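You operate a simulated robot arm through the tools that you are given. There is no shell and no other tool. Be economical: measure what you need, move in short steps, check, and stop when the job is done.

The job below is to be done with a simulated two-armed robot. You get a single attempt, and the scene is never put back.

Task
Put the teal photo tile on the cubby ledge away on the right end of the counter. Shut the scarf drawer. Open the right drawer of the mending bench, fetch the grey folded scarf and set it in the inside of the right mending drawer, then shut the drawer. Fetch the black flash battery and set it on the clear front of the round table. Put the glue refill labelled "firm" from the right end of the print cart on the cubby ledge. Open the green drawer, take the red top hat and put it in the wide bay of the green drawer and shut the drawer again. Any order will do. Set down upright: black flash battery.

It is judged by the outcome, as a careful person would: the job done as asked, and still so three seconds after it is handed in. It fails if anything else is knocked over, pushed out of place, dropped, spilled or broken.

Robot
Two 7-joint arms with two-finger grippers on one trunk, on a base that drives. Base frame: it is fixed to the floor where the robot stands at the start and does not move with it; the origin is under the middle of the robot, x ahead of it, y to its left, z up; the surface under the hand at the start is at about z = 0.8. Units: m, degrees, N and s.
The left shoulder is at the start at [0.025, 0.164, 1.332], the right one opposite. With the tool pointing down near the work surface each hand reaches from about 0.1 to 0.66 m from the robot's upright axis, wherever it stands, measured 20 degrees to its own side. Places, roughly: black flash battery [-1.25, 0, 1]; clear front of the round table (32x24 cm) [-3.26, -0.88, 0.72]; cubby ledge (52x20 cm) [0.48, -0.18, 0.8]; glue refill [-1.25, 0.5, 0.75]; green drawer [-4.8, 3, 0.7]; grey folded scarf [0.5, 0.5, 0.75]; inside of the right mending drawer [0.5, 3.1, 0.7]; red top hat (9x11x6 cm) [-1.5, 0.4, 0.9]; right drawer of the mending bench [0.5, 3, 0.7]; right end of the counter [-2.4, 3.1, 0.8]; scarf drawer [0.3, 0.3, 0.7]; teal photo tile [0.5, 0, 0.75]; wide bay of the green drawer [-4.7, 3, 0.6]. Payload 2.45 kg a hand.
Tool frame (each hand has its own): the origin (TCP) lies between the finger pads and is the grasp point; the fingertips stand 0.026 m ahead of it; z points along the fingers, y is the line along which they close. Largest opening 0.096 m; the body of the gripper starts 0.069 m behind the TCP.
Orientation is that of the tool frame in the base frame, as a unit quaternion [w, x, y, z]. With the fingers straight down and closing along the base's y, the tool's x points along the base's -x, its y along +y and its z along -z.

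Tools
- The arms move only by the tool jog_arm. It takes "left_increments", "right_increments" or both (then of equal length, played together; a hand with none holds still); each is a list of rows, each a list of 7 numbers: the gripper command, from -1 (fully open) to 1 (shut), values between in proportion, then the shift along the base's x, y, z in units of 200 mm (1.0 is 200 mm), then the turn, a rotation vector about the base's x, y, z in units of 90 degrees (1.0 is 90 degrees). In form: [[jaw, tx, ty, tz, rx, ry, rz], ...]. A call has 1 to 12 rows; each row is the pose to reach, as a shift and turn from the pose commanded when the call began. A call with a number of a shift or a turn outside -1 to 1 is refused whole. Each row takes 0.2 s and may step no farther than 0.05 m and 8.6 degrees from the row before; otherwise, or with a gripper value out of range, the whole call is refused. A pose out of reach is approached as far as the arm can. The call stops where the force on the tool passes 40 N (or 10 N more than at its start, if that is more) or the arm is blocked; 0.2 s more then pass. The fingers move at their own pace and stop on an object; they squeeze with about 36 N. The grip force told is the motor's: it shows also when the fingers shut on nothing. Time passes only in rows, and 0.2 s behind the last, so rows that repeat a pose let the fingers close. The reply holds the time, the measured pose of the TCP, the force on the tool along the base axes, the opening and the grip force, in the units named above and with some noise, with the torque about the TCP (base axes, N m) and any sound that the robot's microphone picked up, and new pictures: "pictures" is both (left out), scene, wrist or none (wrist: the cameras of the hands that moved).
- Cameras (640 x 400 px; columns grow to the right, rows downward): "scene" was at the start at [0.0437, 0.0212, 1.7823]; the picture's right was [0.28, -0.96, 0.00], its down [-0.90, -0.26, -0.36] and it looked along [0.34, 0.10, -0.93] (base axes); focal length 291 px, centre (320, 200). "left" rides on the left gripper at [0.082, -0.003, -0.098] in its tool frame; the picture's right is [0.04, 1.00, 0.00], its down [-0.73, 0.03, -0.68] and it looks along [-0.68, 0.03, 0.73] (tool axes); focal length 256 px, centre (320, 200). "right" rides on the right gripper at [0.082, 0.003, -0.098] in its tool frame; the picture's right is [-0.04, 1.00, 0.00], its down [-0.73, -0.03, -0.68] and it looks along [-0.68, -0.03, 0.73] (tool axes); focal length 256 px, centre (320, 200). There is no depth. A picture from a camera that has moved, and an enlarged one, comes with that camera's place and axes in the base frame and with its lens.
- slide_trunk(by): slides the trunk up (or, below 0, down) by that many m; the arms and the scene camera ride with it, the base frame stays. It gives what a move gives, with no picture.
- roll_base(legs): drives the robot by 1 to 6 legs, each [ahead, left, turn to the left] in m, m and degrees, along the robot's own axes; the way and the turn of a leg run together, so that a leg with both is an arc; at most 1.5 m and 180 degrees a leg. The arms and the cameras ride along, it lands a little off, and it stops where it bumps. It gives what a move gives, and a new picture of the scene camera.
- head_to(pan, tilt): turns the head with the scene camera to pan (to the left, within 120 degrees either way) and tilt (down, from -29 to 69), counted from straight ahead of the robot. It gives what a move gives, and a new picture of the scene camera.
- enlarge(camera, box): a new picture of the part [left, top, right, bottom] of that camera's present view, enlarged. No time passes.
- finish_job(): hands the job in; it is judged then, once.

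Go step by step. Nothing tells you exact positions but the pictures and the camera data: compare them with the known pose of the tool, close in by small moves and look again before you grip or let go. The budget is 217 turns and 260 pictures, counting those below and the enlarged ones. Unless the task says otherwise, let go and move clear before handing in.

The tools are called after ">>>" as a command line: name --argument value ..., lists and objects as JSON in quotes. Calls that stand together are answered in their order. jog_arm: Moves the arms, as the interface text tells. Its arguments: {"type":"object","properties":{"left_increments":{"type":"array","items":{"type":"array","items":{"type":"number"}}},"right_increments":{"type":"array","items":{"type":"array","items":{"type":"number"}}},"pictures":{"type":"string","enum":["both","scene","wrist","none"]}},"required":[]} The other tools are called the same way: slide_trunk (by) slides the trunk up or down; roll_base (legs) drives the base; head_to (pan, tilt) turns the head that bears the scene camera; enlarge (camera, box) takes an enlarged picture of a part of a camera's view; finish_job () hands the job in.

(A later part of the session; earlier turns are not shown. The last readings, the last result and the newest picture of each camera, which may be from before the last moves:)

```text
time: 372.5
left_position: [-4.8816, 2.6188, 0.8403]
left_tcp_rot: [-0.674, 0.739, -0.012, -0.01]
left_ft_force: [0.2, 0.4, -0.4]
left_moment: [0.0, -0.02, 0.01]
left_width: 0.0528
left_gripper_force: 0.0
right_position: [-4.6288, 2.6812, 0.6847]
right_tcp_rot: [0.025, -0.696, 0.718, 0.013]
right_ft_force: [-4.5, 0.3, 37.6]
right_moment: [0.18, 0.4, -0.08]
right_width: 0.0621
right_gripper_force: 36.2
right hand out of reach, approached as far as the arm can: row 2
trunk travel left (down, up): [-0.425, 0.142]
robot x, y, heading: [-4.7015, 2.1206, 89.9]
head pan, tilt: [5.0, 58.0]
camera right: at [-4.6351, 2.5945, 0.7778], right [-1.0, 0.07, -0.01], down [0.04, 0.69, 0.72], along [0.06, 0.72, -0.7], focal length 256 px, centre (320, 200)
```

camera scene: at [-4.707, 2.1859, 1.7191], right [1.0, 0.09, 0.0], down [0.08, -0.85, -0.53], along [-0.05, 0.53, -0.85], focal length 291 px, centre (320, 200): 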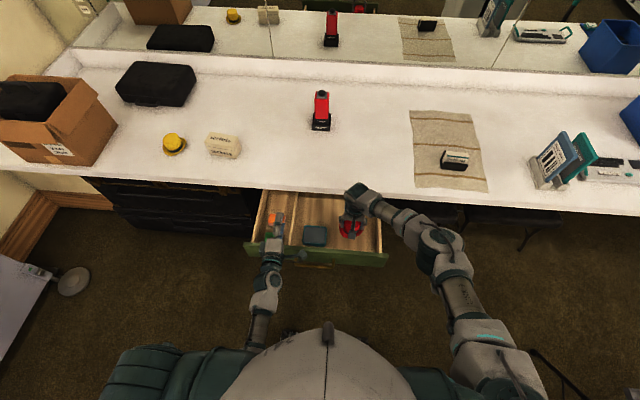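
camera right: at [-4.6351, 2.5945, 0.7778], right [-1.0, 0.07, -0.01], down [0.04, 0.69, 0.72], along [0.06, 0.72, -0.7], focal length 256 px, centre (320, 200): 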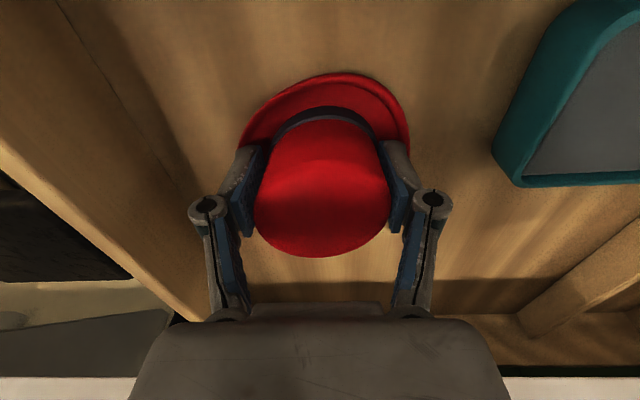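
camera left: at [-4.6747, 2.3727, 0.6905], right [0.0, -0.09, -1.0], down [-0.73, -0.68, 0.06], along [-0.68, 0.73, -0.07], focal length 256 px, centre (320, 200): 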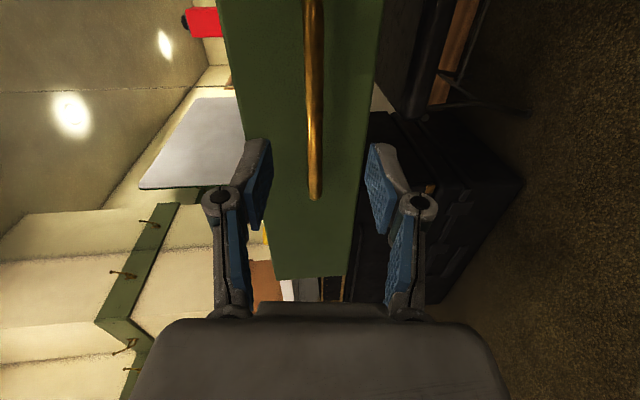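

The hat is on the drawer floor. I'll ease off, open the jaws and lift clear.

>>> jog_arm --right_increments '[[1, 0, 0, 0.02, 0, 0, 0], [0.2, 0, 0, 0.02, 0, 0, 0], [-0.6, 0, 0, 0.02, 0, 0, 0], [-0.7, 0, 0, 0.02, 0, 0, 0], [-0.7, 0, 0, 0.12, 0, 0, 0], [-0.7, 0, 0, 0.3, 0, 0, 0], [-0.7, 0, 0, 0.5, 0, 0, 0], [-0.7, 0, 0, 0.75, 0, 0, 0], [-0.7, 0, 0, 1.0, 0, 0, 0]]' --pictures "both"

```text
time: 374.5
left_position: [-4.8816, 2.62, 0.8405]
left_tcp_rot: [-0.674, 0.739, -0.012, -0.011]
left_ft_force: [0.9, 0.3, -0.5]
left_moment: [-0.01, 0.01, 0.0]
left_width: 0.0529
left_gripper_force: 0.1
right_position: [-4.6254, 2.6813, 0.8829]
right_tcp_rot: [0.023, -0.696, 0.718, 0.012]
right_ft_force: [0.1, 0.4, -0.5]
right_moment: [0.0, 0.02, -0.01]
right_width: 0.0817
right_gripper_force: 0.1
trunk travel left (down, up): [-0.425, 0.142]
robot x, y, heading: [-4.6977, 2.1243, 90.2]
head pan, tilt: [5.0, 58.0]
camera scene: at [-4.7036, 2.1849, 1.7191], right [1.0, 0.09, 0.0], down [0.07, -0.85, -0.53], along [-0.05, 0.53, -0.85], focal length 291 px, centre (320, 200)
camera right: at [-4.6319, 2.5944, 0.9761], right [-1.0, 0.07, -0.01], down [0.04, 0.7, 0.71], along [0.06, 0.71, -0.7], focal length 256 px, centre (320, 200)
```

scene: 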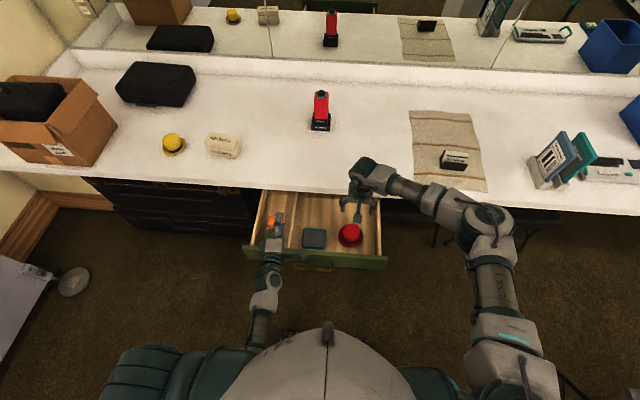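
right: 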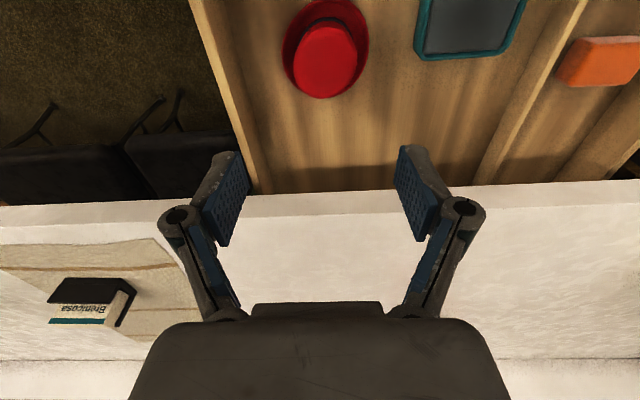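

The hat stands in the wide bay. I'll pull the right hand back out of the way and close the left jaws to use as a pusher.

>>> jog_arm --left_increments '[[1, 0, 0, 0, 0, 0, 0], [1, 0, 0, 0, 0, 0, 0], [1, 0, 0, 0, 0, 0, 0], [1, 0, 0, 0, 0, 0, 0], [1, 0, 0, 0, 0, 0, 0], [1, 0, 0, 0, 0, 0, 0], [1, 0, 0, 0, 0, 0, 0]]' --right_increments '[[-0.5, 0.1, -0.1, 0.15, 0, 0, 0], [-0.5, 0.25, -0.25, 0.3, 0, 0, 0], [-0.5, 0.4, -0.4, 0.4, 0, 0, 0], [-0.5, 0.55, -0.55, 0.5, 0, 0, 0], [-0.5, 0.7, -0.7, 0.5, 0, 0, 0], [-0.5, 0.85, -0.85, 0.5, 0, 0, 0], [-0.5, 1.0, -1.0, 0.5, 0, 0, 0]]' --pictures "none"

>>> roll_base --legs '[[-0.18, 0, 0]]'

>>> slide_trunk --by -0.155

>>> head_to --pan 5 --tilt 56

```text
refused: row 2 steps farther than a row can; nothing moved
```

```text
time: 376.0
left_position: [-4.881, 2.4407, 0.8386]
left_tcp_rot: [-0.672, 0.74, -0.011, -0.011]
left_ft_force: [0.4, 0.2, 1.0]
left_moment: [-0.05, -0.04, 0.0]
left_width: 0.0527
left_gripper_force: 0.0
right_position: [-4.6266, 2.5023, 0.8812]
right_tcp_rot: [0.022, -0.697, 0.716, 0.012]
right_ft_force: [-1.0, -0.3, 0.2]
right_moment: [-0.01, -0.02, -0.01]
right_width: 0.0815
right_gripper_force: 0.0
trunk travel left (down, up): [-0.425, 0.142]
robot x, y, heading: [-4.6965, 1.9441, 89.9]
head pan, tilt: [5.0, 58.0]
camera scene: at [-4.7035, 2.0086, 1.719], right [1.0, 0.09, 0.0], down [0.08, -0.85, -0.53], along [-0.05, 0.52, -0.85], focal length 291 px, centre (320, 200)
```

scene: 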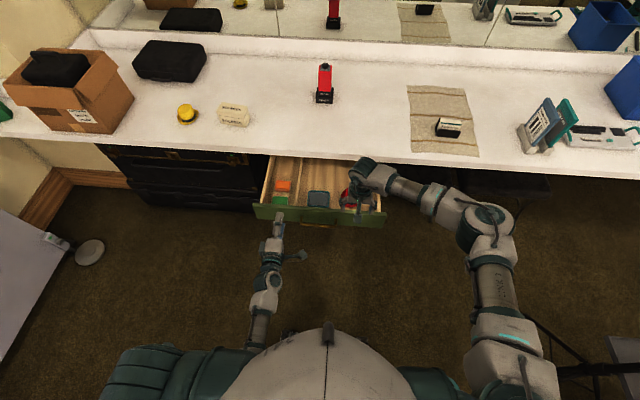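

```text
time: 377.8
left_position: [-4.8821, 2.4387, 0.6867]
left_tcp_rot: [-0.676, 0.737, -0.01, -0.011]
left_ft_force: [0.9, -0.1, -0.9]
left_moment: [-0.04, 0.02, 0.0]
left_width: 0.0524
left_gripper_force: 0.0
right_position: [-4.6259, 2.4989, 0.73]
right_tcp_rot: [0.024, -0.697, 0.717, 0.013]
right_ft_force: [0.1, -1.0, 0.0]
right_moment: [0.02, 0.02, 0.01]
right_width: 0.0817
right_gripper_force: 0.1
trunk travel left (down, up): [-0.27, 0.297]
robot x, y, heading: [-4.6991, 1.941, 90.2]
head pan, tilt: [5.0, 58.0]
```

```text
time: 378.4
left_position: [-4.881, 2.4386, 0.6868]
left_tcp_rot: [-0.674, 0.738, -0.011, -0.012]
left_ft_force: [0.5, 0.1, -0.6]
left_moment: [0.01, 0.02, -0.02]
left_width: 0.053
left_gripper_force: 0.0
right_position: [-4.6265, 2.4999, 0.7286]
right_tcp_rot: [0.023, -0.697, 0.717, 0.012]
right_ft_force: [0.0, 0.2, -0.6]
right_moment: [0.0, -0.01, 0.0]
right_width: 0.0817
right_gripper_force: 0.0
trunk travel left (down, up): [-0.27, 0.297]
robot x, y, heading: [-4.7023, 1.9401, 90.0]
head pan, tilt: [5.0, 56.0]
camera scene: at [-4.7039, 2.0671, 1.5658], right [1.0, 0.09, 0.0], down [0.07, -0.83, -0.56], along [-0.05, 0.55, -0.83], focal length 291 px, centre (320, 200)
```

scene: 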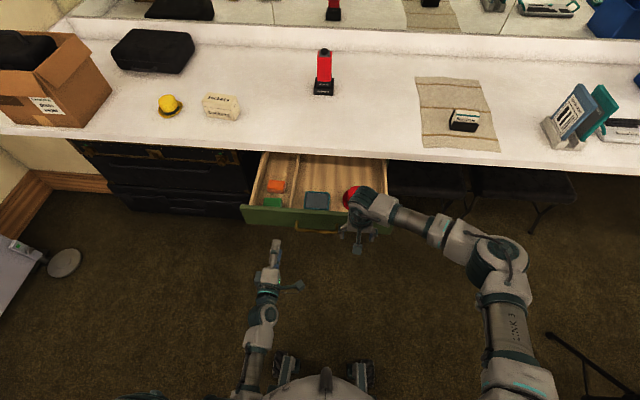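

That batch again ran after a refused call, but nothing was touched; I'll stop chaining such moves. Now I'll move the right hand away from the drawer front and close the left jaws.

>>> jog_arm --left_increments '[[1, 0, 0, 0, 0, 0, 0], [1, 0, 0, 0, 0, 0, 0], [1, 0, 0, 0, 0, 0, 0], [1, 0, 0, 0, 0, 0, 0], [1, 0, 0, 0, 0, 0, 0], [1, 0, 0, 0, 0, 0, 0], [1, 0, 0, 0, 0, 0, 0], [1, 0, 0, 0, 0, 0, 0]]' --right_increments '[[-0.5, 0, -0.2, 0, 0, 0, 0], [-0.5, 0.05, -0.4, 0.05, 0, 0, 0], [-0.5, 0.15, -0.55, 0.15, 0, 0, 0], [-0.5, 0.3, -0.6, 0.3, 0, 0, 0], [-0.5, 0.45, -0.6, 0.45, 0, 0, 0], [-0.5, 0.6, -0.6, 0.6, 0, 0, 0], [-0.5, 0.75, -0.6, 0.75, 0, 0, 0], [-0.5, 0.9, -0.6, 0.85, 0, 0, 0]]' --pictures "both"

```text
time: 380.2
left_position: [-4.8804, 2.4378, 0.6871]
left_tcp_rot: [-0.674, 0.738, -0.012, -0.013]
left_ft_force: [0.3, -0.6, 0.0]
left_moment: [0.02, -0.01, 0.01]
left_width: 0.0
left_gripper_force: 28.5
right_position: [-4.4439, 2.3783, 0.8991]
right_tcp_rot: [0.024, -0.697, 0.717, 0.013]
right_ft_force: [0.4, -0.2, -0.6]
right_moment: [-0.02, 0.0, -0.01]
right_width: 0.0721
right_gripper_force: 0.1
trunk travel left (down, up): [-0.27, 0.297]
robot x, y, heading: [-4.7007, 1.9435, 90.0]
head pan, tilt: [5.0, 56.0]
camera scene: at [-4.7005, 2.0653, 1.566], right [1.0, 0.09, 0.0], down [0.07, -0.83, -0.56], along [-0.05, 0.55, -0.83], focal length 291 px, centre (320, 200)
camera right: at [-4.4496, 2.2924, 0.9919], right [-1.0, 0.07, -0.01], down [0.04, 0.7, 0.72], along [0.06, 0.71, -0.7], focal length 256 px, centre (320, 200)
camera left: at [-4.7977, 2.3412, 0.6962], right [0.01, -0.09, -1.0], down [-0.73, -0.68, 0.06], along [-0.68, 0.73, -0.07], focal length 256 px, centre (320, 200)
```

scene: 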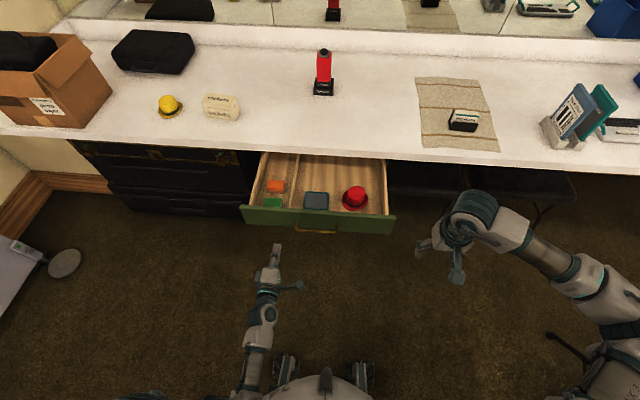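
right: 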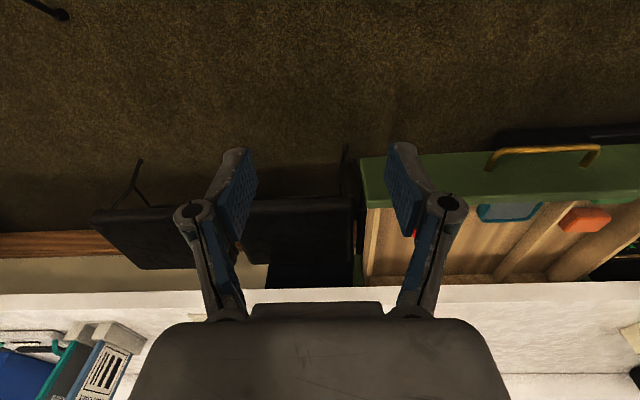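
left: 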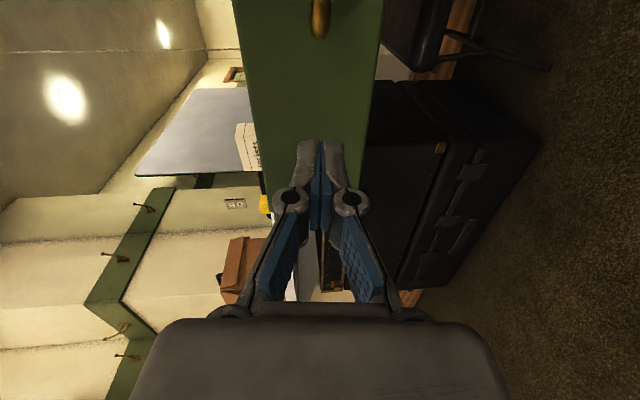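

All clear, with the hat sitting neatly in the wide bay. I'll push the drawer in by driving ahead, slowing for the end.

>>> roll_base --legs '[[0.2, 0, 0], [0.16, 0, 0]]'

```text
time: 382.8
left_position: [-4.8805, 2.7977, 0.6861]
left_tcp_rot: [-0.674, 0.738, -0.012, -0.012]
left_ft_force: [0.8, -0.3, 1.1]
left_moment: [0.02, 0.03, -0.03]
left_width: 0.0
left_gripper_force: 28.7
right_position: [-4.4445, 2.7388, 0.8977]
right_tcp_rot: [0.023, -0.696, 0.718, 0.014]
right_ft_force: [0.5, -0.3, -0.8]
right_moment: [0.0, -0.01, 0.0]
right_width: 0.0721
right_gripper_force: 0.0
trunk travel left (down, up): [-0.27, 0.297]
robot x, y, heading: [-4.6988, 2.3019, 90.1]
head pan, tilt: [5.0, 56.0]
camera scene: at [-4.7014, 2.4255, 1.5659], right [1.0, 0.09, 0.0], down [0.07, -0.83, -0.56], along [-0.05, 0.55, -0.83], focal length 291 px, centre (320, 200)
```

scene: 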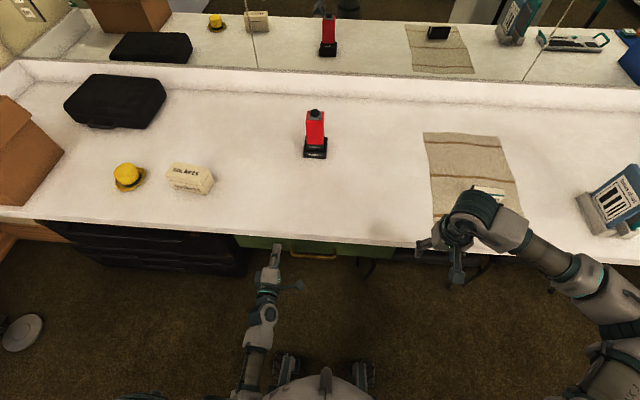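

Almost shut, so I'll push the last few centimetres.

>>> roll_base --legs '[[0.03, 0, 0], [0.025, 0, 0]]'

>>> jog_arm --left_increments '[[1, 0, 0, 0, 0, 0, 0]]' --pictures "both"

```text
time: 384.1
left_position: [-4.8815, 2.829, 0.6891]
left_tcp_rot: [-0.676, 0.736, -0.009, -0.01]
left_ft_force: [9.3, -36.2, 19.0]
left_moment: [0.64, 0.01, -0.22]
left_width: 0.0
left_gripper_force: 28.7
right_position: [-4.4473, 2.7752, 0.9024]
right_tcp_rot: [0.026, -0.696, 0.717, 0.015]
right_ft_force: [-0.2, -0.2, -0.3]
right_moment: [0.02, -0.01, -0.03]
right_width: 0.0721
right_gripper_force: 0.1
trunk travel left (down, up): [-0.27, 0.297]
robot x, y, heading: [-4.6996, 2.3449, 90.2]
head pan, tilt: [5.0, 56.0]
stopped in leg 2: the force on the tool passed its limit at 98 N (the readings are from after the stop); the commanded pose is now the measured one
camera scene: at [-4.6982, 2.4586, 1.5668], right [1.0, 0.09, 0.0], down [0.07, -0.82, -0.56], along [-0.05, 0.56, -0.83], focal length 291 px, centre (320, 200)
```

scene: 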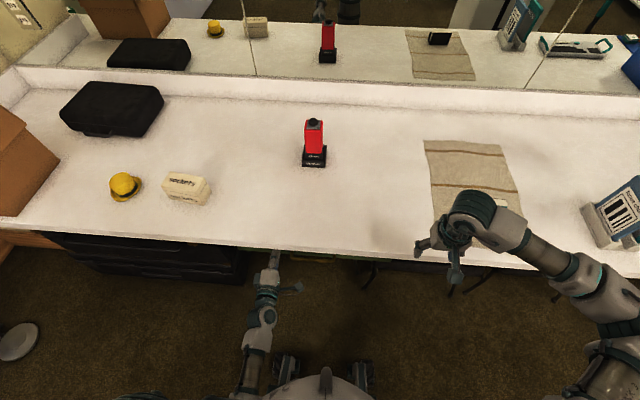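

```text
time: 384.5
left_position: [-4.8808, 2.8289, 0.6897]
left_tcp_rot: [-0.676, 0.737, -0.01, -0.011]
left_ft_force: [10.0, -42.1, 21.1]
left_moment: [0.78, 0.05, -0.27]
left_width: 0.0
left_gripper_force: 28.5
right_position: [-4.4456, 2.7746, 0.9031]
right_tcp_rot: [0.026, -0.697, 0.717, 0.016]
right_ft_force: [0.7, -0.3, -0.7]
right_moment: [-0.01, 0.0, -0.01]
right_width: 0.0721
right_gripper_force: 0.1
trunk travel left (down, up): [-0.27, 0.297]
robot x, y, heading: [-4.7037, 2.3442, 90.4]
head pan, tilt: [5.0, 56.0]
camera scene: at [-4.6966, 2.4574, 1.5669], right [1.0, 0.09, 0.0], down [0.07, -0.82, -0.56], along [-0.05, 0.56, -0.83], focal length 291 px, centre (320, 200)
camera left: at [-4.7986, 2.7335, 0.698], right [0.01, -0.09, -1.0], down [-0.73, -0.68, 0.05], along [-0.68, 0.73, -0.07], focal length 256 px, centre (320, 200)
```

scene: 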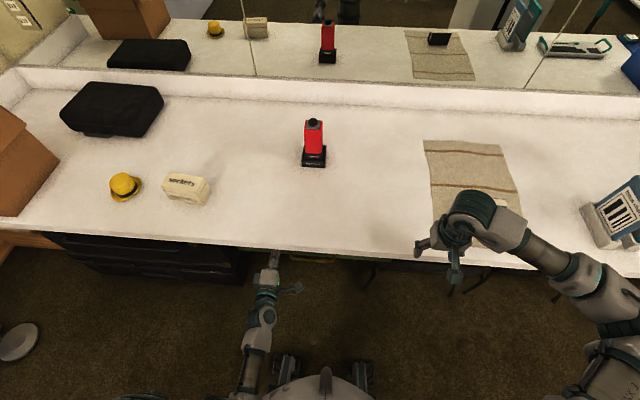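
left: 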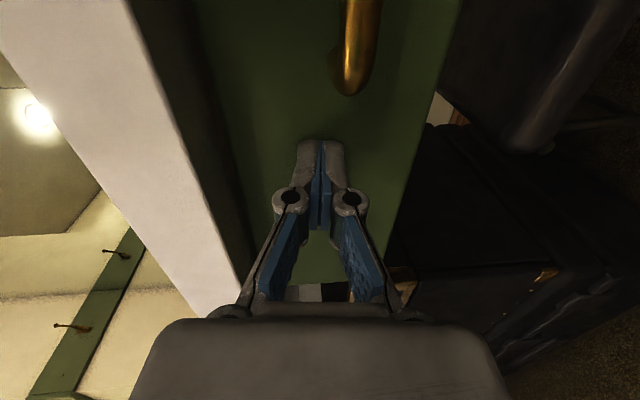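

The green drawer is shut at its stop. I'll back away and verify the front.

>>> roll_base --legs '[[-0.6, 0, 0]]'

>>> enlarge --camera "scene" --box '[180, 130, 420, 280]'

```text
time: 387.9
left_position: [-4.88, 2.2304, 0.6859]
left_tcp_rot: [-0.674, 0.739, -0.011, -0.011]
left_ft_force: [0.0, 0.2, 0.0]
left_moment: [-0.01, 0.01, 0.0]
left_width: 0.0
left_gripper_force: 28.5
right_position: [-4.445, 2.1749, 0.9009]
right_tcp_rot: [0.025, -0.696, 0.718, 0.014]
right_ft_force: [-0.4, 0.6, -0.5]
right_moment: [0.0, 0.03, 0.04]
right_width: 0.072
right_gripper_force: 0.1
trunk travel left (down, up): [-0.27, 0.297]
robot x, y, heading: [-4.6971, 1.7442, 90.0]
head pan, tilt: [5.0, 56.0]
camera scene: at [-4.6983, 1.8657, 1.566], right [1.0, 0.09, 0.0], down [0.07, -0.83, -0.56], along [-0.05, 0.55, -0.83], focal length 291 px, centre (320, 200)
```

scene: 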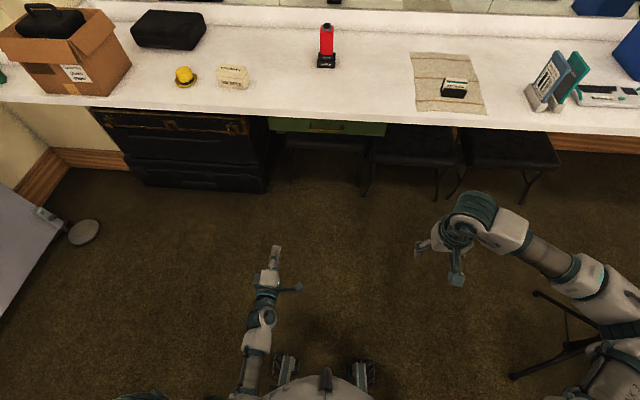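

```text
2.67 times, centred on (300, 205) of scene
camera zoom: at [-4.6983, 1.8657, 1.566], right [1.0, 0.09, 0.0], down [0.07, -0.83, -0.56], along [-0.05, 0.55, -0.83], focal length 777 px, centre (373, 187)
```

zoom: 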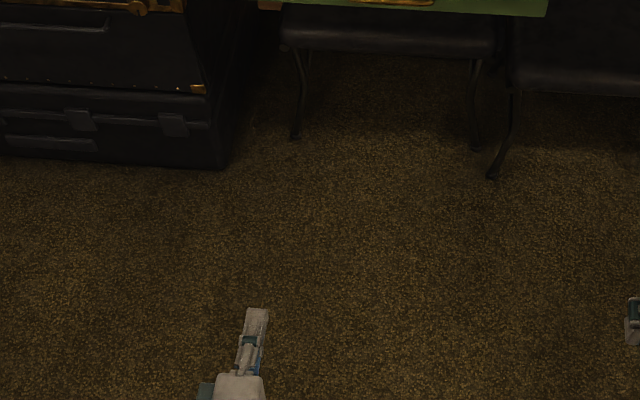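

Shut and undisturbed. Now I'll return the left hand to pointing down in two steps.

>>> jog_arm --left_increments '[[1, 0, -0.04, 0, -0.09, 0, 0], [1, 0, -0.08, 0, -0.18, 0, 0], [1, 0, -0.12, 0, -0.27, 0, 0], [1, 0, -0.16, 0, -0.36, 0, 0], [1, 0, -0.2, 0, -0.45, 0, 0], [1, 0, -0.24, 0, -0.54, 0, 0], [1, 0, -0.28, 0, -0.63, 0, 0], [1, 0, -0.32, 0, -0.72, 0, 0], [1, 0, -0.36, 0, -0.81, 0, 0], [1, 0, -0.4, 0, -0.9, 0, 0], [1, 0, -0.45, 0, -0.95, 0, 0]]' --pictures "none"

>>> jog_arm --left_increments '[[1, -0.05, 0, 0, 0, 0, -0.09], [1, -0.1, 0, 0, 0, 0, -0.18], [1, -0.15, 0, 0, 0, 0, -0.27], [1, -0.2, 0, 0, 0, 0, -0.36], [1, -0.25, 0, 0, 0, 0, -0.45], [1, -0.3, 0, 0, 0, 0, -0.54], [1, -0.35, 0, 0, 0, 0, -0.63], [1, -0.4, 0, 0, 0, 0, -0.72], [1, -0.45, 0, 0, 0, 0, -0.81], [1, -0.5, 0, 0, 0, 0, -0.9], [1, -0.5, 0, 0, 0, 0, -0.99]]' --pictures "scene"

```text
time: 390.3
left_position: [-4.8892, 2.1348, 0.6833]
left_tcp_rot: [0.012, 1.0, -0.012, -0.009]
left_ft_force: [0.5, 0.3, 0.2]
left_moment: [-0.02, -0.01, 0.0]
left_width: 0.0
left_gripper_force: 28.4
right_position: [-4.4461, 2.1717, 0.903]
right_tcp_rot: [0.027, -0.697, 0.717, 0.014]
right_ft_force: [0.2, -0.1, -0.6]
right_moment: [0.02, 0.0, 0.0]
right_width: 0.0719
right_gripper_force: 0.0
trunk travel left (down, up): [-0.27, 0.297]
robot x, y, heading: [-4.7001, 1.7401, 90.1]
head pan, tilt: [5.0, 56.0]
```

```text
time: 392.7
left_position: [-4.9817, 2.1381, 0.6869]
left_tcp_rot: [-0.004, -0.702, 0.712, 0.004]
left_ft_force: [0.9, 0.7, 0.2]
left_moment: [-0.01, -0.01, -0.02]
left_width: 0.0
left_gripper_force: 28.2
right_position: [-4.4471, 2.1714, 0.9026]
right_tcp_rot: [0.027, -0.696, 0.717, 0.013]
right_ft_force: [-0.1, 1.1, -0.5]
right_moment: [-0.01, -0.03, -0.02]
right_width: 0.072
right_gripper_force: 0.1
trunk travel left (down, up): [-0.27, 0.297]
robot x, y, heading: [-4.7007, 1.7387, 89.9]
head pan, tilt: [5.0, 56.0]
camera scene: at [-4.6991, 1.8667, 1.5659], right [1.0, 0.09, 0.0], down [0.07, -0.83, -0.56], along [-0.05, 0.55, -0.83], focal length 291 px, centre (320, 200)
```

scene: 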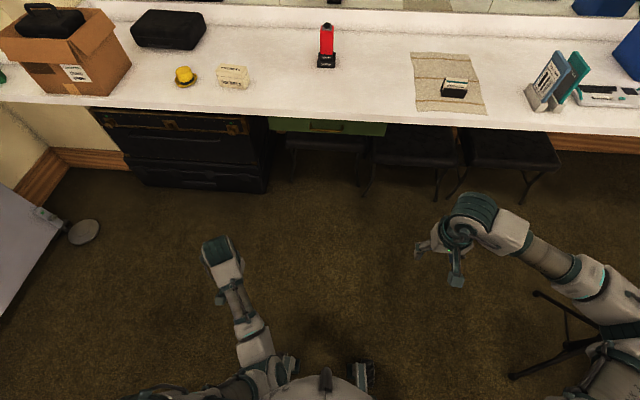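

The left hand is back in travel pose. I'll raise the trunk and tuck the left hand in before driving back.

>>> slide_trunk --by 0.27

>>> jog_arm --left_increments '[[1, 0, -0.1, 0.15, 0, 0, 0], [1, 0, -0.2, 0.3, 0, 0, 0], [1, 0, -0.3, 0.45, 0, 0, 0], [1, 0, -0.4, 0.55, 0, 0, 0]]' --right_increments '[[-0.5, 0, -0.1, 0, 0, 0, 0], [-0.5, 0, -0.2, 0, 0, 0, 0], [-0.5, 0, -0.3, 0, 0, 0, 0], [-0.5, 0, -0.35, 0, 0, 0, 0]]' --pictures "none"

>>> roll_base --legs '[[-0.87, 0, 0], [0, 0, -90]]'

>>> head_to --pan 0 --tilt 30

```text
time: 395.4
left_position: [-4.9802, 2.1397, 0.9567]
left_tcp_rot: [-0.002, -0.704, 0.71, 0.004]
left_ft_force: [-0.2, -0.1, 0.7]
left_moment: [0.01, 0.0, 0.0]
left_width: 0.0
left_gripper_force: 28.4
right_position: [-4.4456, 2.1731, 1.1718]
right_tcp_rot: [0.027, -0.697, 0.717, 0.014]
right_ft_force: [0.1, -0.7, -1.2]
right_moment: [0.0, 0.0, 0.02]
right_width: 0.0722
right_gripper_force: 0.2
trunk travel left (down, up): [-0.54, 0.027]
robot x, y, heading: [-4.6956, 1.7419, 90.0]
head pan, tilt: [5.0, 56.0]
```

```text
time: 396.4
left_position: [-5.0233, 2.0969, 0.9824]
left_tcp_rot: [-0.006, -0.703, 0.712, 0.005]
left_ft_force: [-1.0, -0.3, 0.0]
left_moment: [-0.02, -0.03, 0.01]
left_width: 0.0003
left_gripper_force: 28.2
left hand out of reach, approached as far as the arm can: row 1, 2, 3, 4
right_position: [-4.4482, 2.1006, 1.1716]
right_tcp_rot: [0.027, -0.696, 0.717, 0.015]
right_ft_force: [-0.7, -0.3, -0.3]
right_moment: [-0.01, 0.04, 0.02]
right_width: 0.0718
right_gripper_force: 0.0
trunk travel left (down, up): [-0.54, 0.027]
robot x, y, heading: [-4.698, 1.7385, 90.3]
head pan, tilt: [5.0, 56.0]
```

```text
time: 404.8
left_position: [-4.3439, 1.1997, 0.9836]
left_tcp_rot: [0.002, 0.006, 1.0, 0.009]
left_ft_force: [0.2, -0.6, -0.4]
left_moment: [-0.01, -0.01, 0.01]
left_width: 0.0
left_gripper_force: 28.5
right_position: [-4.3406, 0.6221, 1.1724]
right_tcp_rot: [0.028, 0.016, 0.999, -0.008]
right_ft_force: [0.5, -0.5, -0.2]
right_moment: [-0.02, 0.02, -0.01]
right_width: 0.0716
right_gripper_force: 0.1
trunk travel left (down, up): [-0.54, 0.027]
robot x, y, heading: [-4.6999, 0.8747, -0.2]
head pan, tilt: [5.0, 56.0]
camera scene: at [-4.6431, 0.8799, 1.8363], right [0.09, -1.0, 0.0], down [-0.83, -0.07, -0.56], along [0.55, 0.05, -0.83], focal length 291 px, centre (320, 200)
```

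scene: 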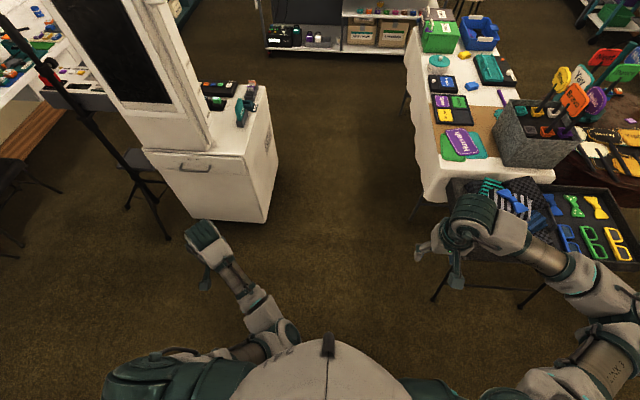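

```text
time: 405.7
left_position: [-4.3458, 1.2016, 0.9834]
left_tcp_rot: [0.001, 0.004, 1.0, 0.011]
left_ft_force: [-0.3, 0.3, -0.2]
left_moment: [0.02, 0.01, -0.01]
left_width: 0.0004
left_gripper_force: 28.1
right_position: [-4.3426, 0.6232, 1.1747]
right_tcp_rot: [0.028, 0.016, 0.999, -0.009]
right_ft_force: [-0.5, 0.5, 0.4]
right_moment: [0.01, 0.0, -0.01]
right_width: 0.0721
right_gripper_force: 0.0
trunk travel left (down, up): [-0.54, 0.027]
robot x, y, heading: [-4.6972, 0.8772, 0.1]
head pan, tilt: [0.0, 30.0]
camera scene: at [-4.6237, 0.874, 1.8735], right [0.0, -1.0, 0.0], down [-0.5, 0.0, -0.86], along [0.86, 0.0, -0.5], focal length 291 px, centre (320, 200)
```

scene: 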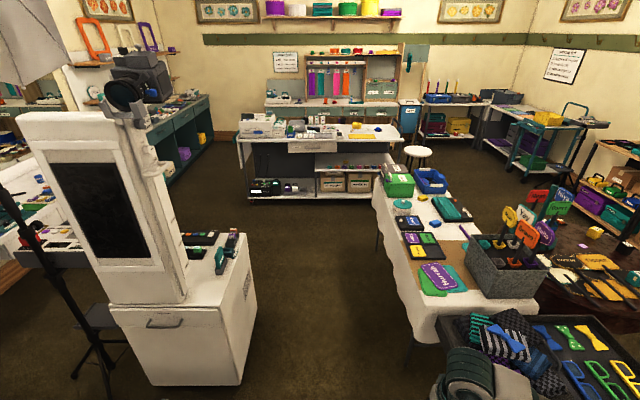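

The corridor is clear. I'll drive east, hugging the centre slightly to the right, back to the cart's west side.

>>> roll_base --legs '[[0.25, -0.07, 0], [1.4, 0, 0], [0.88, 0, 0]]'

>>> head_to --pan -15 --tilt 50

```text
time: 418.6
left_position: [-1.7847, 1.1234, 0.9826]
left_tcp_rot: [0.002, 0.003, 1.0, 0.008]
left_ft_force: [-0.3, -0.9, -0.2]
left_moment: [0.01, 0.0, -0.02]
left_width: 0.0001
left_gripper_force: 28.8
right_position: [-1.7798, 0.5463, 1.1736]
right_tcp_rot: [0.031, 0.013, 0.999, -0.009]
right_ft_force: [0.0, -0.8, 0.3]
right_moment: [0.03, 0.0, 0.02]
right_width: 0.0719
right_gripper_force: 0.0
trunk travel left (down, up): [-0.54, 0.027]
robot x, y, heading: [-2.1349, 0.7959, 0.3]
head pan, tilt: [0.0, 30.0]
camera scene: at [-2.0628, 0.7955, 1.8737], right [0.0, -1.0, 0.0], down [-0.5, 0.0, -0.87], along [0.87, 0.0, -0.5], focal length 291 px, centre (320, 200)
```

scene: 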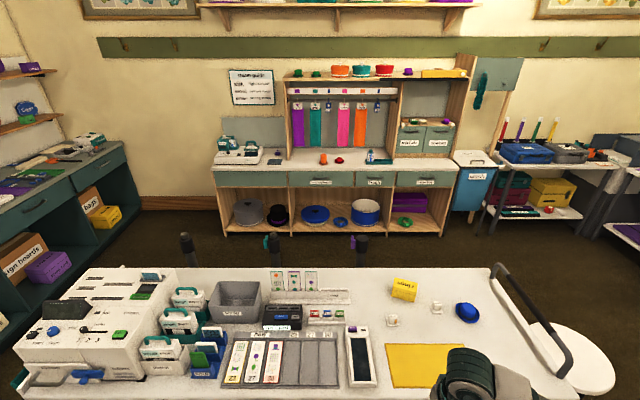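

```text
time: 419.4
left_position: [-1.7868, 1.1243, 0.9838]
left_tcp_rot: [0.002, 0.003, 1.0, 0.009]
left_ft_force: [0.1, -0.1, 0.0]
left_moment: [-0.01, 0.0, 0.03]
left_width: 0.0
left_gripper_force: 28.7
right_position: [-1.7822, 0.5455, 1.175]
right_tcp_rot: [0.031, 0.014, 0.999, -0.01]
right_ft_force: [-0.6, 0.3, 0.0]
right_moment: [0.01, -0.01, -0.02]
right_width: 0.0718
right_gripper_force: 0.0
trunk travel left (down, up): [-0.54, 0.027]
robot x, y, heading: [-2.142, 0.7955, 0.5]
head pan, tilt: [-15.0, 50.0]
camera scene: at [-2.077, 0.7754, 1.8441], right [-0.25, -0.97, 0.0], down [-0.74, 0.2, -0.64], along [0.62, -0.16, -0.77], focal length 291 px, centre (320, 200)
```

scene: 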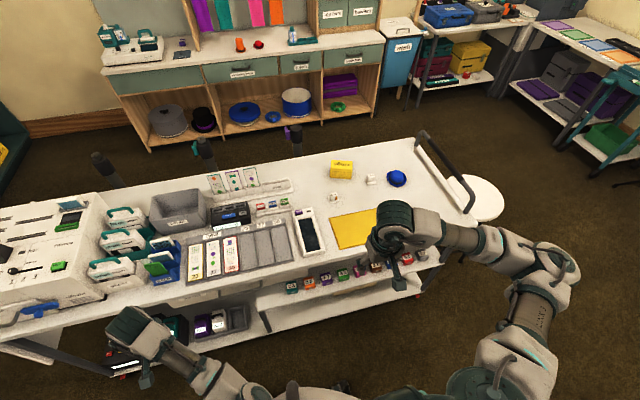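

I'll move in to the spot for the "firm" glue refill, the left of the two white items.

>>> roll_base --legs '[[0.0, -0.12, -0.4], [0.215, 0, 0]]'

>>> jog_arm --right_increments '[[-1, 0.2, 0.05, 0, 0, 0, 0], [-1, 0.4, 0.1, 0, 0, 0, 0], [-1, 0.6, 0.15, -0.05, 0, 0, 0], [-1, 0.8, 0.2, -0.1, 0, 0, 0], [-1, 1.0, 0.25, -0.15, 0, 0, 0], [-1, 1.0, 0.25, -0.35, 0, 0, 0], [-1, 1.0, 0.25, -0.55, 0, 0, 0], [-1, 1.0, 0.25, -0.7, 0, 0, 0]]' --pictures "both"

```text
time: 421.9
left_position: [-1.5727, 1.0255, 0.9892]
left_tcp_rot: [0.007, -0.006, 1.0, 0.023]
left_ft_force: [0.4, 1.1, 0.6]
left_moment: [-0.09, 0.01, 0.0]
left_width: 0.0001
left_gripper_force: 28.8
right_position: [-1.5696, 0.4306, 1.178]
right_tcp_rot: [0.033, 0.016, 0.999, -0.013]
right_ft_force: [0.0, -0.3, -0.2]
right_moment: [-0.01, 0.02, 0.01]
right_width: 0.0722
right_gripper_force: 0.1
trunk travel left (down, up): [-0.54, 0.027]
robot x, y, heading: [-1.9177, 0.6766, -0.0]
head pan, tilt: [-15.0, 50.0]
camera scene: at [-1.8685, 0.6977, 1.8443], right [-0.26, -0.97, 0.02], down [-0.74, 0.18, -0.65], along [0.62, -0.18, -0.76], focal length 291 px, centre (320, 200)
```

scene: 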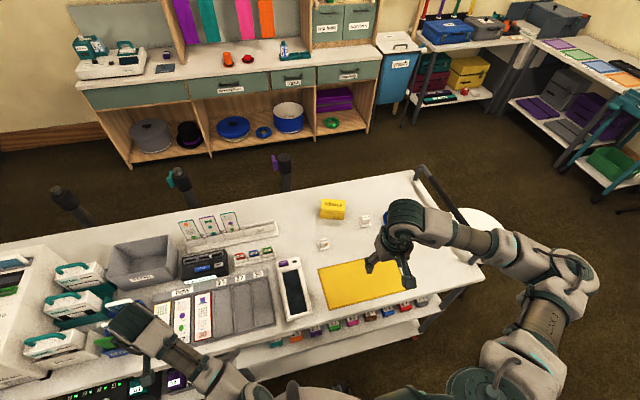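

```text
time: 423.9
left_position: [-1.5707, 1.0061, 1.0142]
left_tcp_rot: [0.015, -0.019, 0.997, 0.07]
left_ft_force: [0.6, -1.1, 0.5]
left_moment: [0.16, 0.03, -0.02]
left_width: 0.0
left_gripper_force: 28.1
right_position: [-1.373, 0.4299, 1.0289]
right_tcp_rot: [0.035, 0.016, 0.999, 0.011]
right_ft_force: [0.3, -1.6, -0.6]
right_moment: [0.12, -0.05, 0.02]
right_width: 0.0961
right_gripper_force: 0.1
trunk travel left (down, up): [-0.54, 0.027]
robot x, y, heading: [-1.9222, 0.6763, 0.2]
head pan, tilt: [-15.0, 50.0]
stopped in row 8 (right hand): the arm was blocked; the commanded pose is now the measured one
camera scene: at [-1.8617, 0.6514, 1.8441], right [-0.26, -0.97, 0.0], down [-0.74, 0.2, -0.64], along [0.62, -0.16, -0.77], focal length 291 px, centre (320, 200)
camera right: at [-1.4591, 0.4337, 1.1205], right [0.07, 1.0, 0.03], down [0.68, -0.07, 0.73], along [0.73, -0.03, -0.69], focal length 256 px, centre (320, 200)
```

scene: 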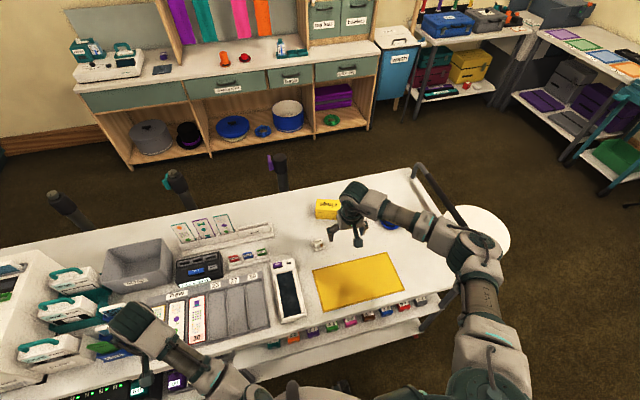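
right: 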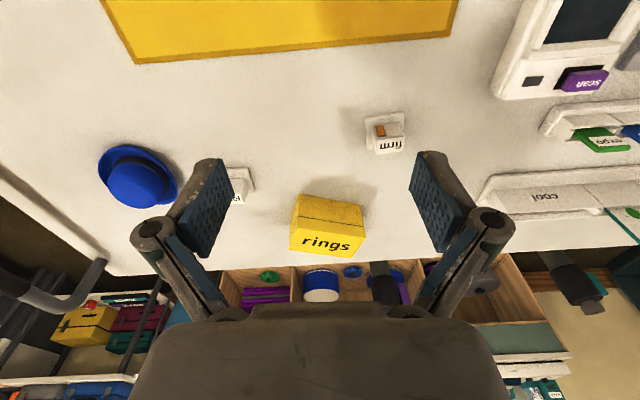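

The arm reports being blocked. I'll check around the left hand and base for contact before going on.

>>> enlarge --camera "scene" --box '[20, 250, 260, 400]'

>>> enlarge --camera "left" --box '[0, 0, 640, 400]'

```text
2.67 times, centred on (140, 325) of scene
camera zoom: at [-1.8617, 0.6514, 1.8441], right [-0.26, -0.97, 0.0], down [-0.74, 0.2, -0.64], along [0.62, -0.16, -0.77], focal length 777 px, centre (800, -133)
```

zoom: 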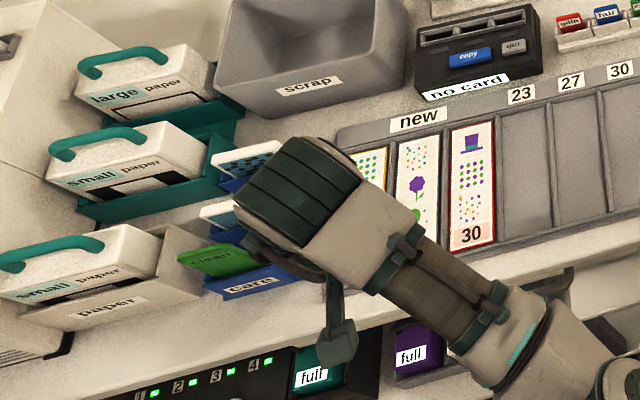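

```text
1.00 times, centred on (320, 200) of left (not enlarged: the box is as wide or as high as the picture)
camera zoom: at [-1.6551, 0.9875, 1.1093], right [-0.08, 0.99, 0.14], down [0.71, -0.04, 0.7], along [0.7, 0.15, -0.7], focal length 256 px, centre (320, 200)
```

zoom: 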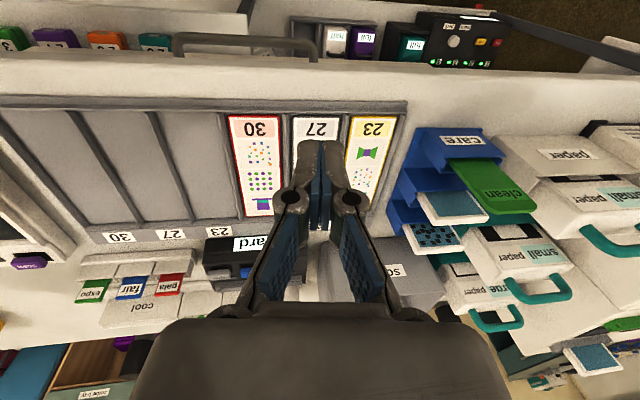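

>>> jog_arm --right_increments '[[-1, 0, 0, 0.02, 0, 0, 0], [-1, 0, 0, 0.02, 0, 0, 0]]' --pictures "none"

```text
time: 424.7
left_position: [-1.5752, 1.0384, 1.0065]
left_tcp_rot: [0.013, -0.02, 0.998, 0.055]
left_ft_force: [0.2, 0.6, 0.1]
left_moment: [-0.06, 0.02, -0.01]
left_width: 0.0
left_gripper_force: 27.8
right_position: [-1.3735, 0.4703, 1.0411]
right_tcp_rot: [0.038, 0.01, 0.999, 0.0]
right_ft_force: [0.5, 0.1, -0.6]
right_moment: [-0.02, -0.02, 0.0]
right_width: 0.0961
right_gripper_force: 0.0
trunk travel left (down, up): [-0.54, 0.027]
robot x, y, heading: [-1.9217, 0.6878, -0.1]
head pan, tilt: [-15.0, 50.0]
stopped in row 2 (right hand): the arm was blocked; the commanded pose is now the measured one
```

Something is making the robot rock; perhaps the base touches the cart's lower shelf. I'll back off a few centimetres.

>>> roll_base --legs '[[-0.05, 0, 0]]'

>>> jog_arm --right_increments '[[-1, 0, 0, 0, 0, 0, 0], [-1, 0, 0, 0, 0, 0, 0], [-1, 0, 0, 0, 0, 0, 0]]' --pictures "scene"

```text
time: 425.6
left_position: [-1.6165, 1.0405, 1.0004]
left_tcp_rot: [0.009, -0.019, 0.998, 0.052]
left_ft_force: [0.0, 1.9, -0.1]
left_moment: [-0.1, 0.01, -0.03]
left_width: 0.0001
left_gripper_force: 28.6
right_position: [-1.4148, 0.4741, 1.0377]
right_tcp_rot: [0.033, 0.012, 0.999, -0.002]
right_ft_force: [-0.9, 0.5, 0.1]
right_moment: [-0.03, 0.01, -0.04]
right_width: 0.0959
right_gripper_force: 0.1
trunk travel left (down, up): [-0.54, 0.027]
robot x, y, heading: [-1.9729, 0.6893, -0.2]
head pan, tilt: [-15.0, 50.0]
camera scene: at [-1.8958, 0.6999, 1.8435], right [-0.26, -0.97, 0.02], down [-0.75, 0.19, -0.64], along [0.61, -0.18, -0.77], focal length 291 px, centre (320, 200)
```

scene: 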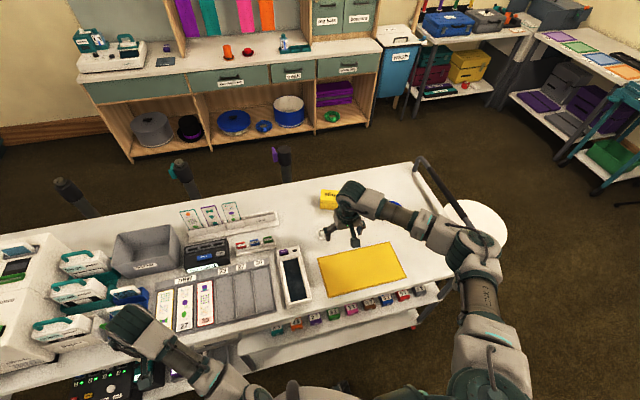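

```text
time: 426.4
left_position: [-1.6274, 1.0461, 1.0074]
left_tcp_rot: [0.015, -0.02, 0.998, 0.053]
left_ft_force: [0.4, 2.4, 0.0]
left_moment: [-0.08, -0.04, 0.0]
left_width: 0.0
left_gripper_force: 28.1
right_position: [-1.4252, 0.4772, 1.0432]
right_tcp_rot: [0.039, 0.011, 0.999, -0.001]
right_ft_force: [0.4, 0.6, -0.4]
right_moment: [-0.03, -0.01, 0.02]
right_width: 0.0962
right_gripper_force: 0.1
trunk travel left (down, up): [-0.54, 0.027]
robot x, y, heading: [-1.9728, 0.6886, -0.1]
head pan, tilt: [-15.0, 50.0]
camera scene: at [-1.9092, 0.702, 1.8442], right [-0.26, -0.97, 0.02], down [-0.74, 0.19, -0.64], along [0.62, -0.18, -0.77], focal length 291 px, centre (320, 200)
```

scene: 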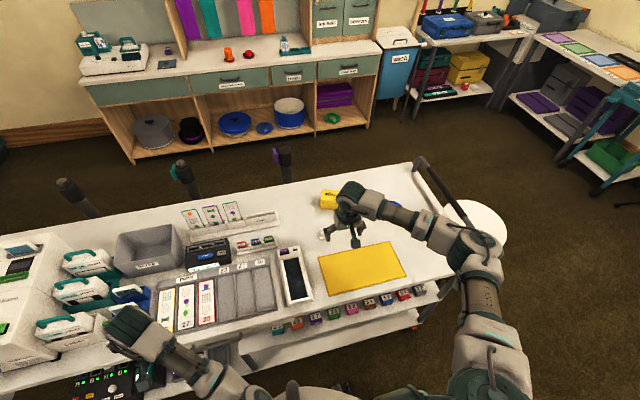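

I think the base's right rear corner is pressing against the white table's edge. I'll move 10 cm left to free it.

>>> roll_base --legs '[[0, 0.1, 0]]'

>>> head_to --pan -110 --tilt 45

```text
time: 427.6
left_position: [-1.6342, 1.1158, 1.0263]
left_tcp_rot: [0.019, -0.028, 0.995, 0.093]
left_ft_force: [0.6, -0.5, -1.8]
left_moment: [0.11, 0.01, 0.01]
left_width: 0.0
left_gripper_force: 28.8
right_position: [-1.4293, 0.525, 1.0388]
right_tcp_rot: [0.041, 0.013, 0.999, 0.018]
right_ft_force: [0.3, -1.1, 0.8]
right_moment: [0.15, 0.02, -0.03]
right_width: 0.0959
right_gripper_force: 0.1
trunk travel left (down, up): [-0.54, 0.027]
robot x, y, heading: [-1.9714, 0.7805, 0.2]
head pan, tilt: [-15.0, 50.0]
camera scene: at [-1.9177, 0.7617, 1.8442], right [-0.26, -0.97, 0.0], down [-0.74, 0.2, -0.64], along [0.62, -0.16, -0.76], focal length 291 px, centre (320, 200)
```

scene: 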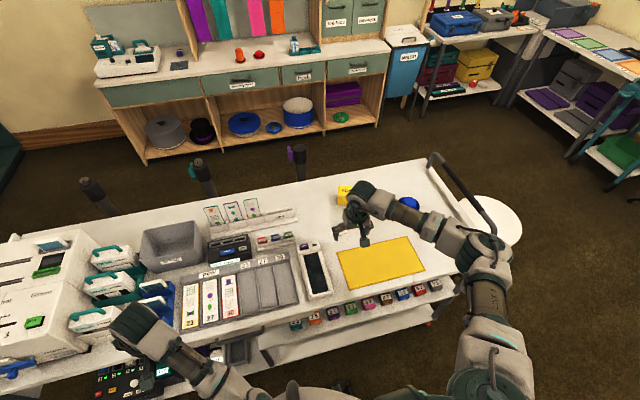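

```text
time: 429.3
left_position: [-1.631, 1.1637, 1.0182]
left_tcp_rot: [0.02, -0.036, 0.995, 0.087]
left_ft_force: [-1.0, 1.7, 1.3]
left_moment: [-0.21, -0.03, -0.01]
left_width: 0.0002
left_gripper_force: 27.9
right_position: [-1.4261, 0.5656, 1.0452]
right_tcp_rot: [0.041, 0.011, 0.999, 0.002]
right_ft_force: [0.5, 2.8, 0.1]
right_moment: [-0.22, 0.0, -0.03]
right_width: 0.0959
right_gripper_force: 0.1
trunk travel left (down, up): [-0.54, 0.027]
robot x, y, heading: [-1.9719, 0.7884, 0.2]
head pan, tilt: [-110.0, 45.0]
camera scene: at [-2.0117, 0.783, 1.8529], right [-0.94, 0.34, -0.01], down [0.24, 0.64, -0.73], along [-0.24, -0.69, -0.68], focal length 291 px, centre (320, 200)
```

scene: 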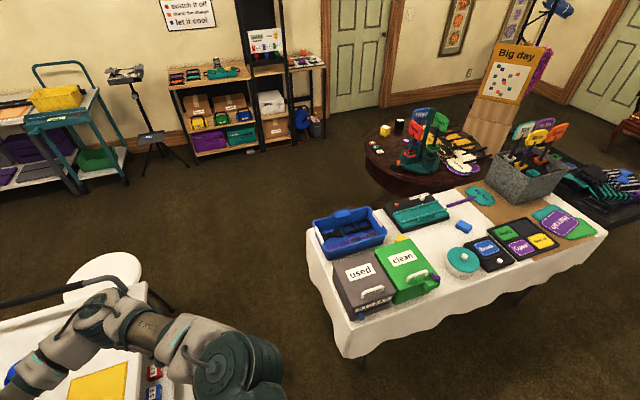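

The table looks undisturbed, but the robot is still leaning slightly. I'll look at the right elbow and the rail, and read the state again.

>>> head_to --pan -45 --tilt 60

>>> head_to --pan 45 --tilt 65

```text
time: 430.6
left_position: [-1.6345, 1.0786, 1.0325]
left_tcp_rot: [0.011, -0.025, 0.994, 0.109]
left_ft_force: [0.2, -2.3, -0.6]
left_moment: [0.12, 0.02, 0.0]
left_width: 0.0
left_gripper_force: 29.1
right_position: [-1.4268, 0.4849, 1.0288]
right_tcp_rot: [0.039, 0.016, 0.999, 0.031]
right_ft_force: [-0.1, -1.1, -0.4]
right_moment: [0.11, -0.03, -0.01]
right_width: 0.096
right_gripper_force: 0.1
trunk travel left (down, up): [-0.54, 0.027]
robot x, y, heading: [-1.9725, 0.7717, -0.3]
head pan, tilt: [-45.0, 60.0]
camera scene: at [-1.9368, 0.6701, 1.829], right [-0.71, -0.71, -0.02], down [-0.61, 0.63, -0.48], along [0.35, -0.33, -0.88], focal length 291 px, centre (320, 200)
```

scene: 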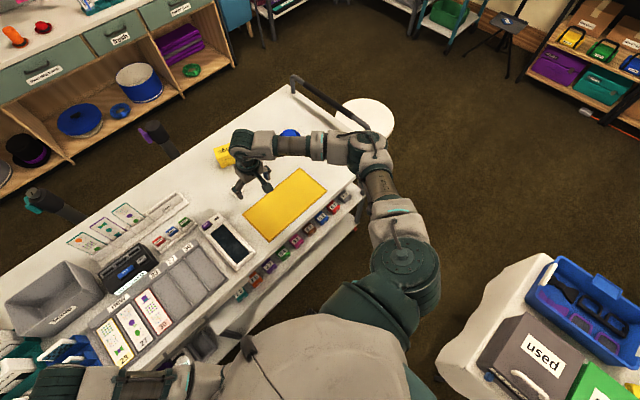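

```text
time: 432.3
left_position: [-1.6314, 1.1331, 1.0293]
left_tcp_rot: [0.02, -0.036, 0.994, 0.105]
left_ft_force: [-0.3, 0.4, 0.0]
left_moment: [-0.06, -0.03, 0.02]
left_width: 0.0
left_gripper_force: 28.5
right_position: [-1.4264, 0.5269, 1.0379]
right_tcp_rot: [0.041, 0.013, 0.999, 0.015]
right_ft_force: [0.0, -0.4, 0.1]
right_moment: [0.0, 0.01, -0.03]
right_width: 0.096
right_gripper_force: 0.1
trunk travel left (down, up): [-0.54, 0.027]
robot x, y, heading: [-1.9697, 0.7798, 0.2]
head pan, tilt: [45.0, 65.0]
camera scene: at [-1.9421, 0.8546, 1.8251], right [0.71, -0.7, 0.01], down [-0.64, -0.65, -0.41], along [0.3, 0.28, -0.91], focal length 291 px, centre (320, 200)
```

scene: 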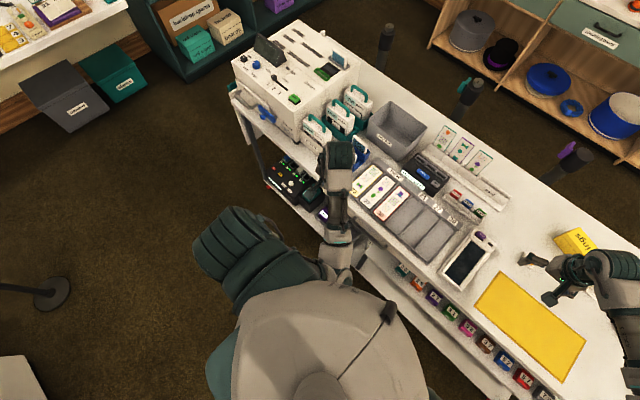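

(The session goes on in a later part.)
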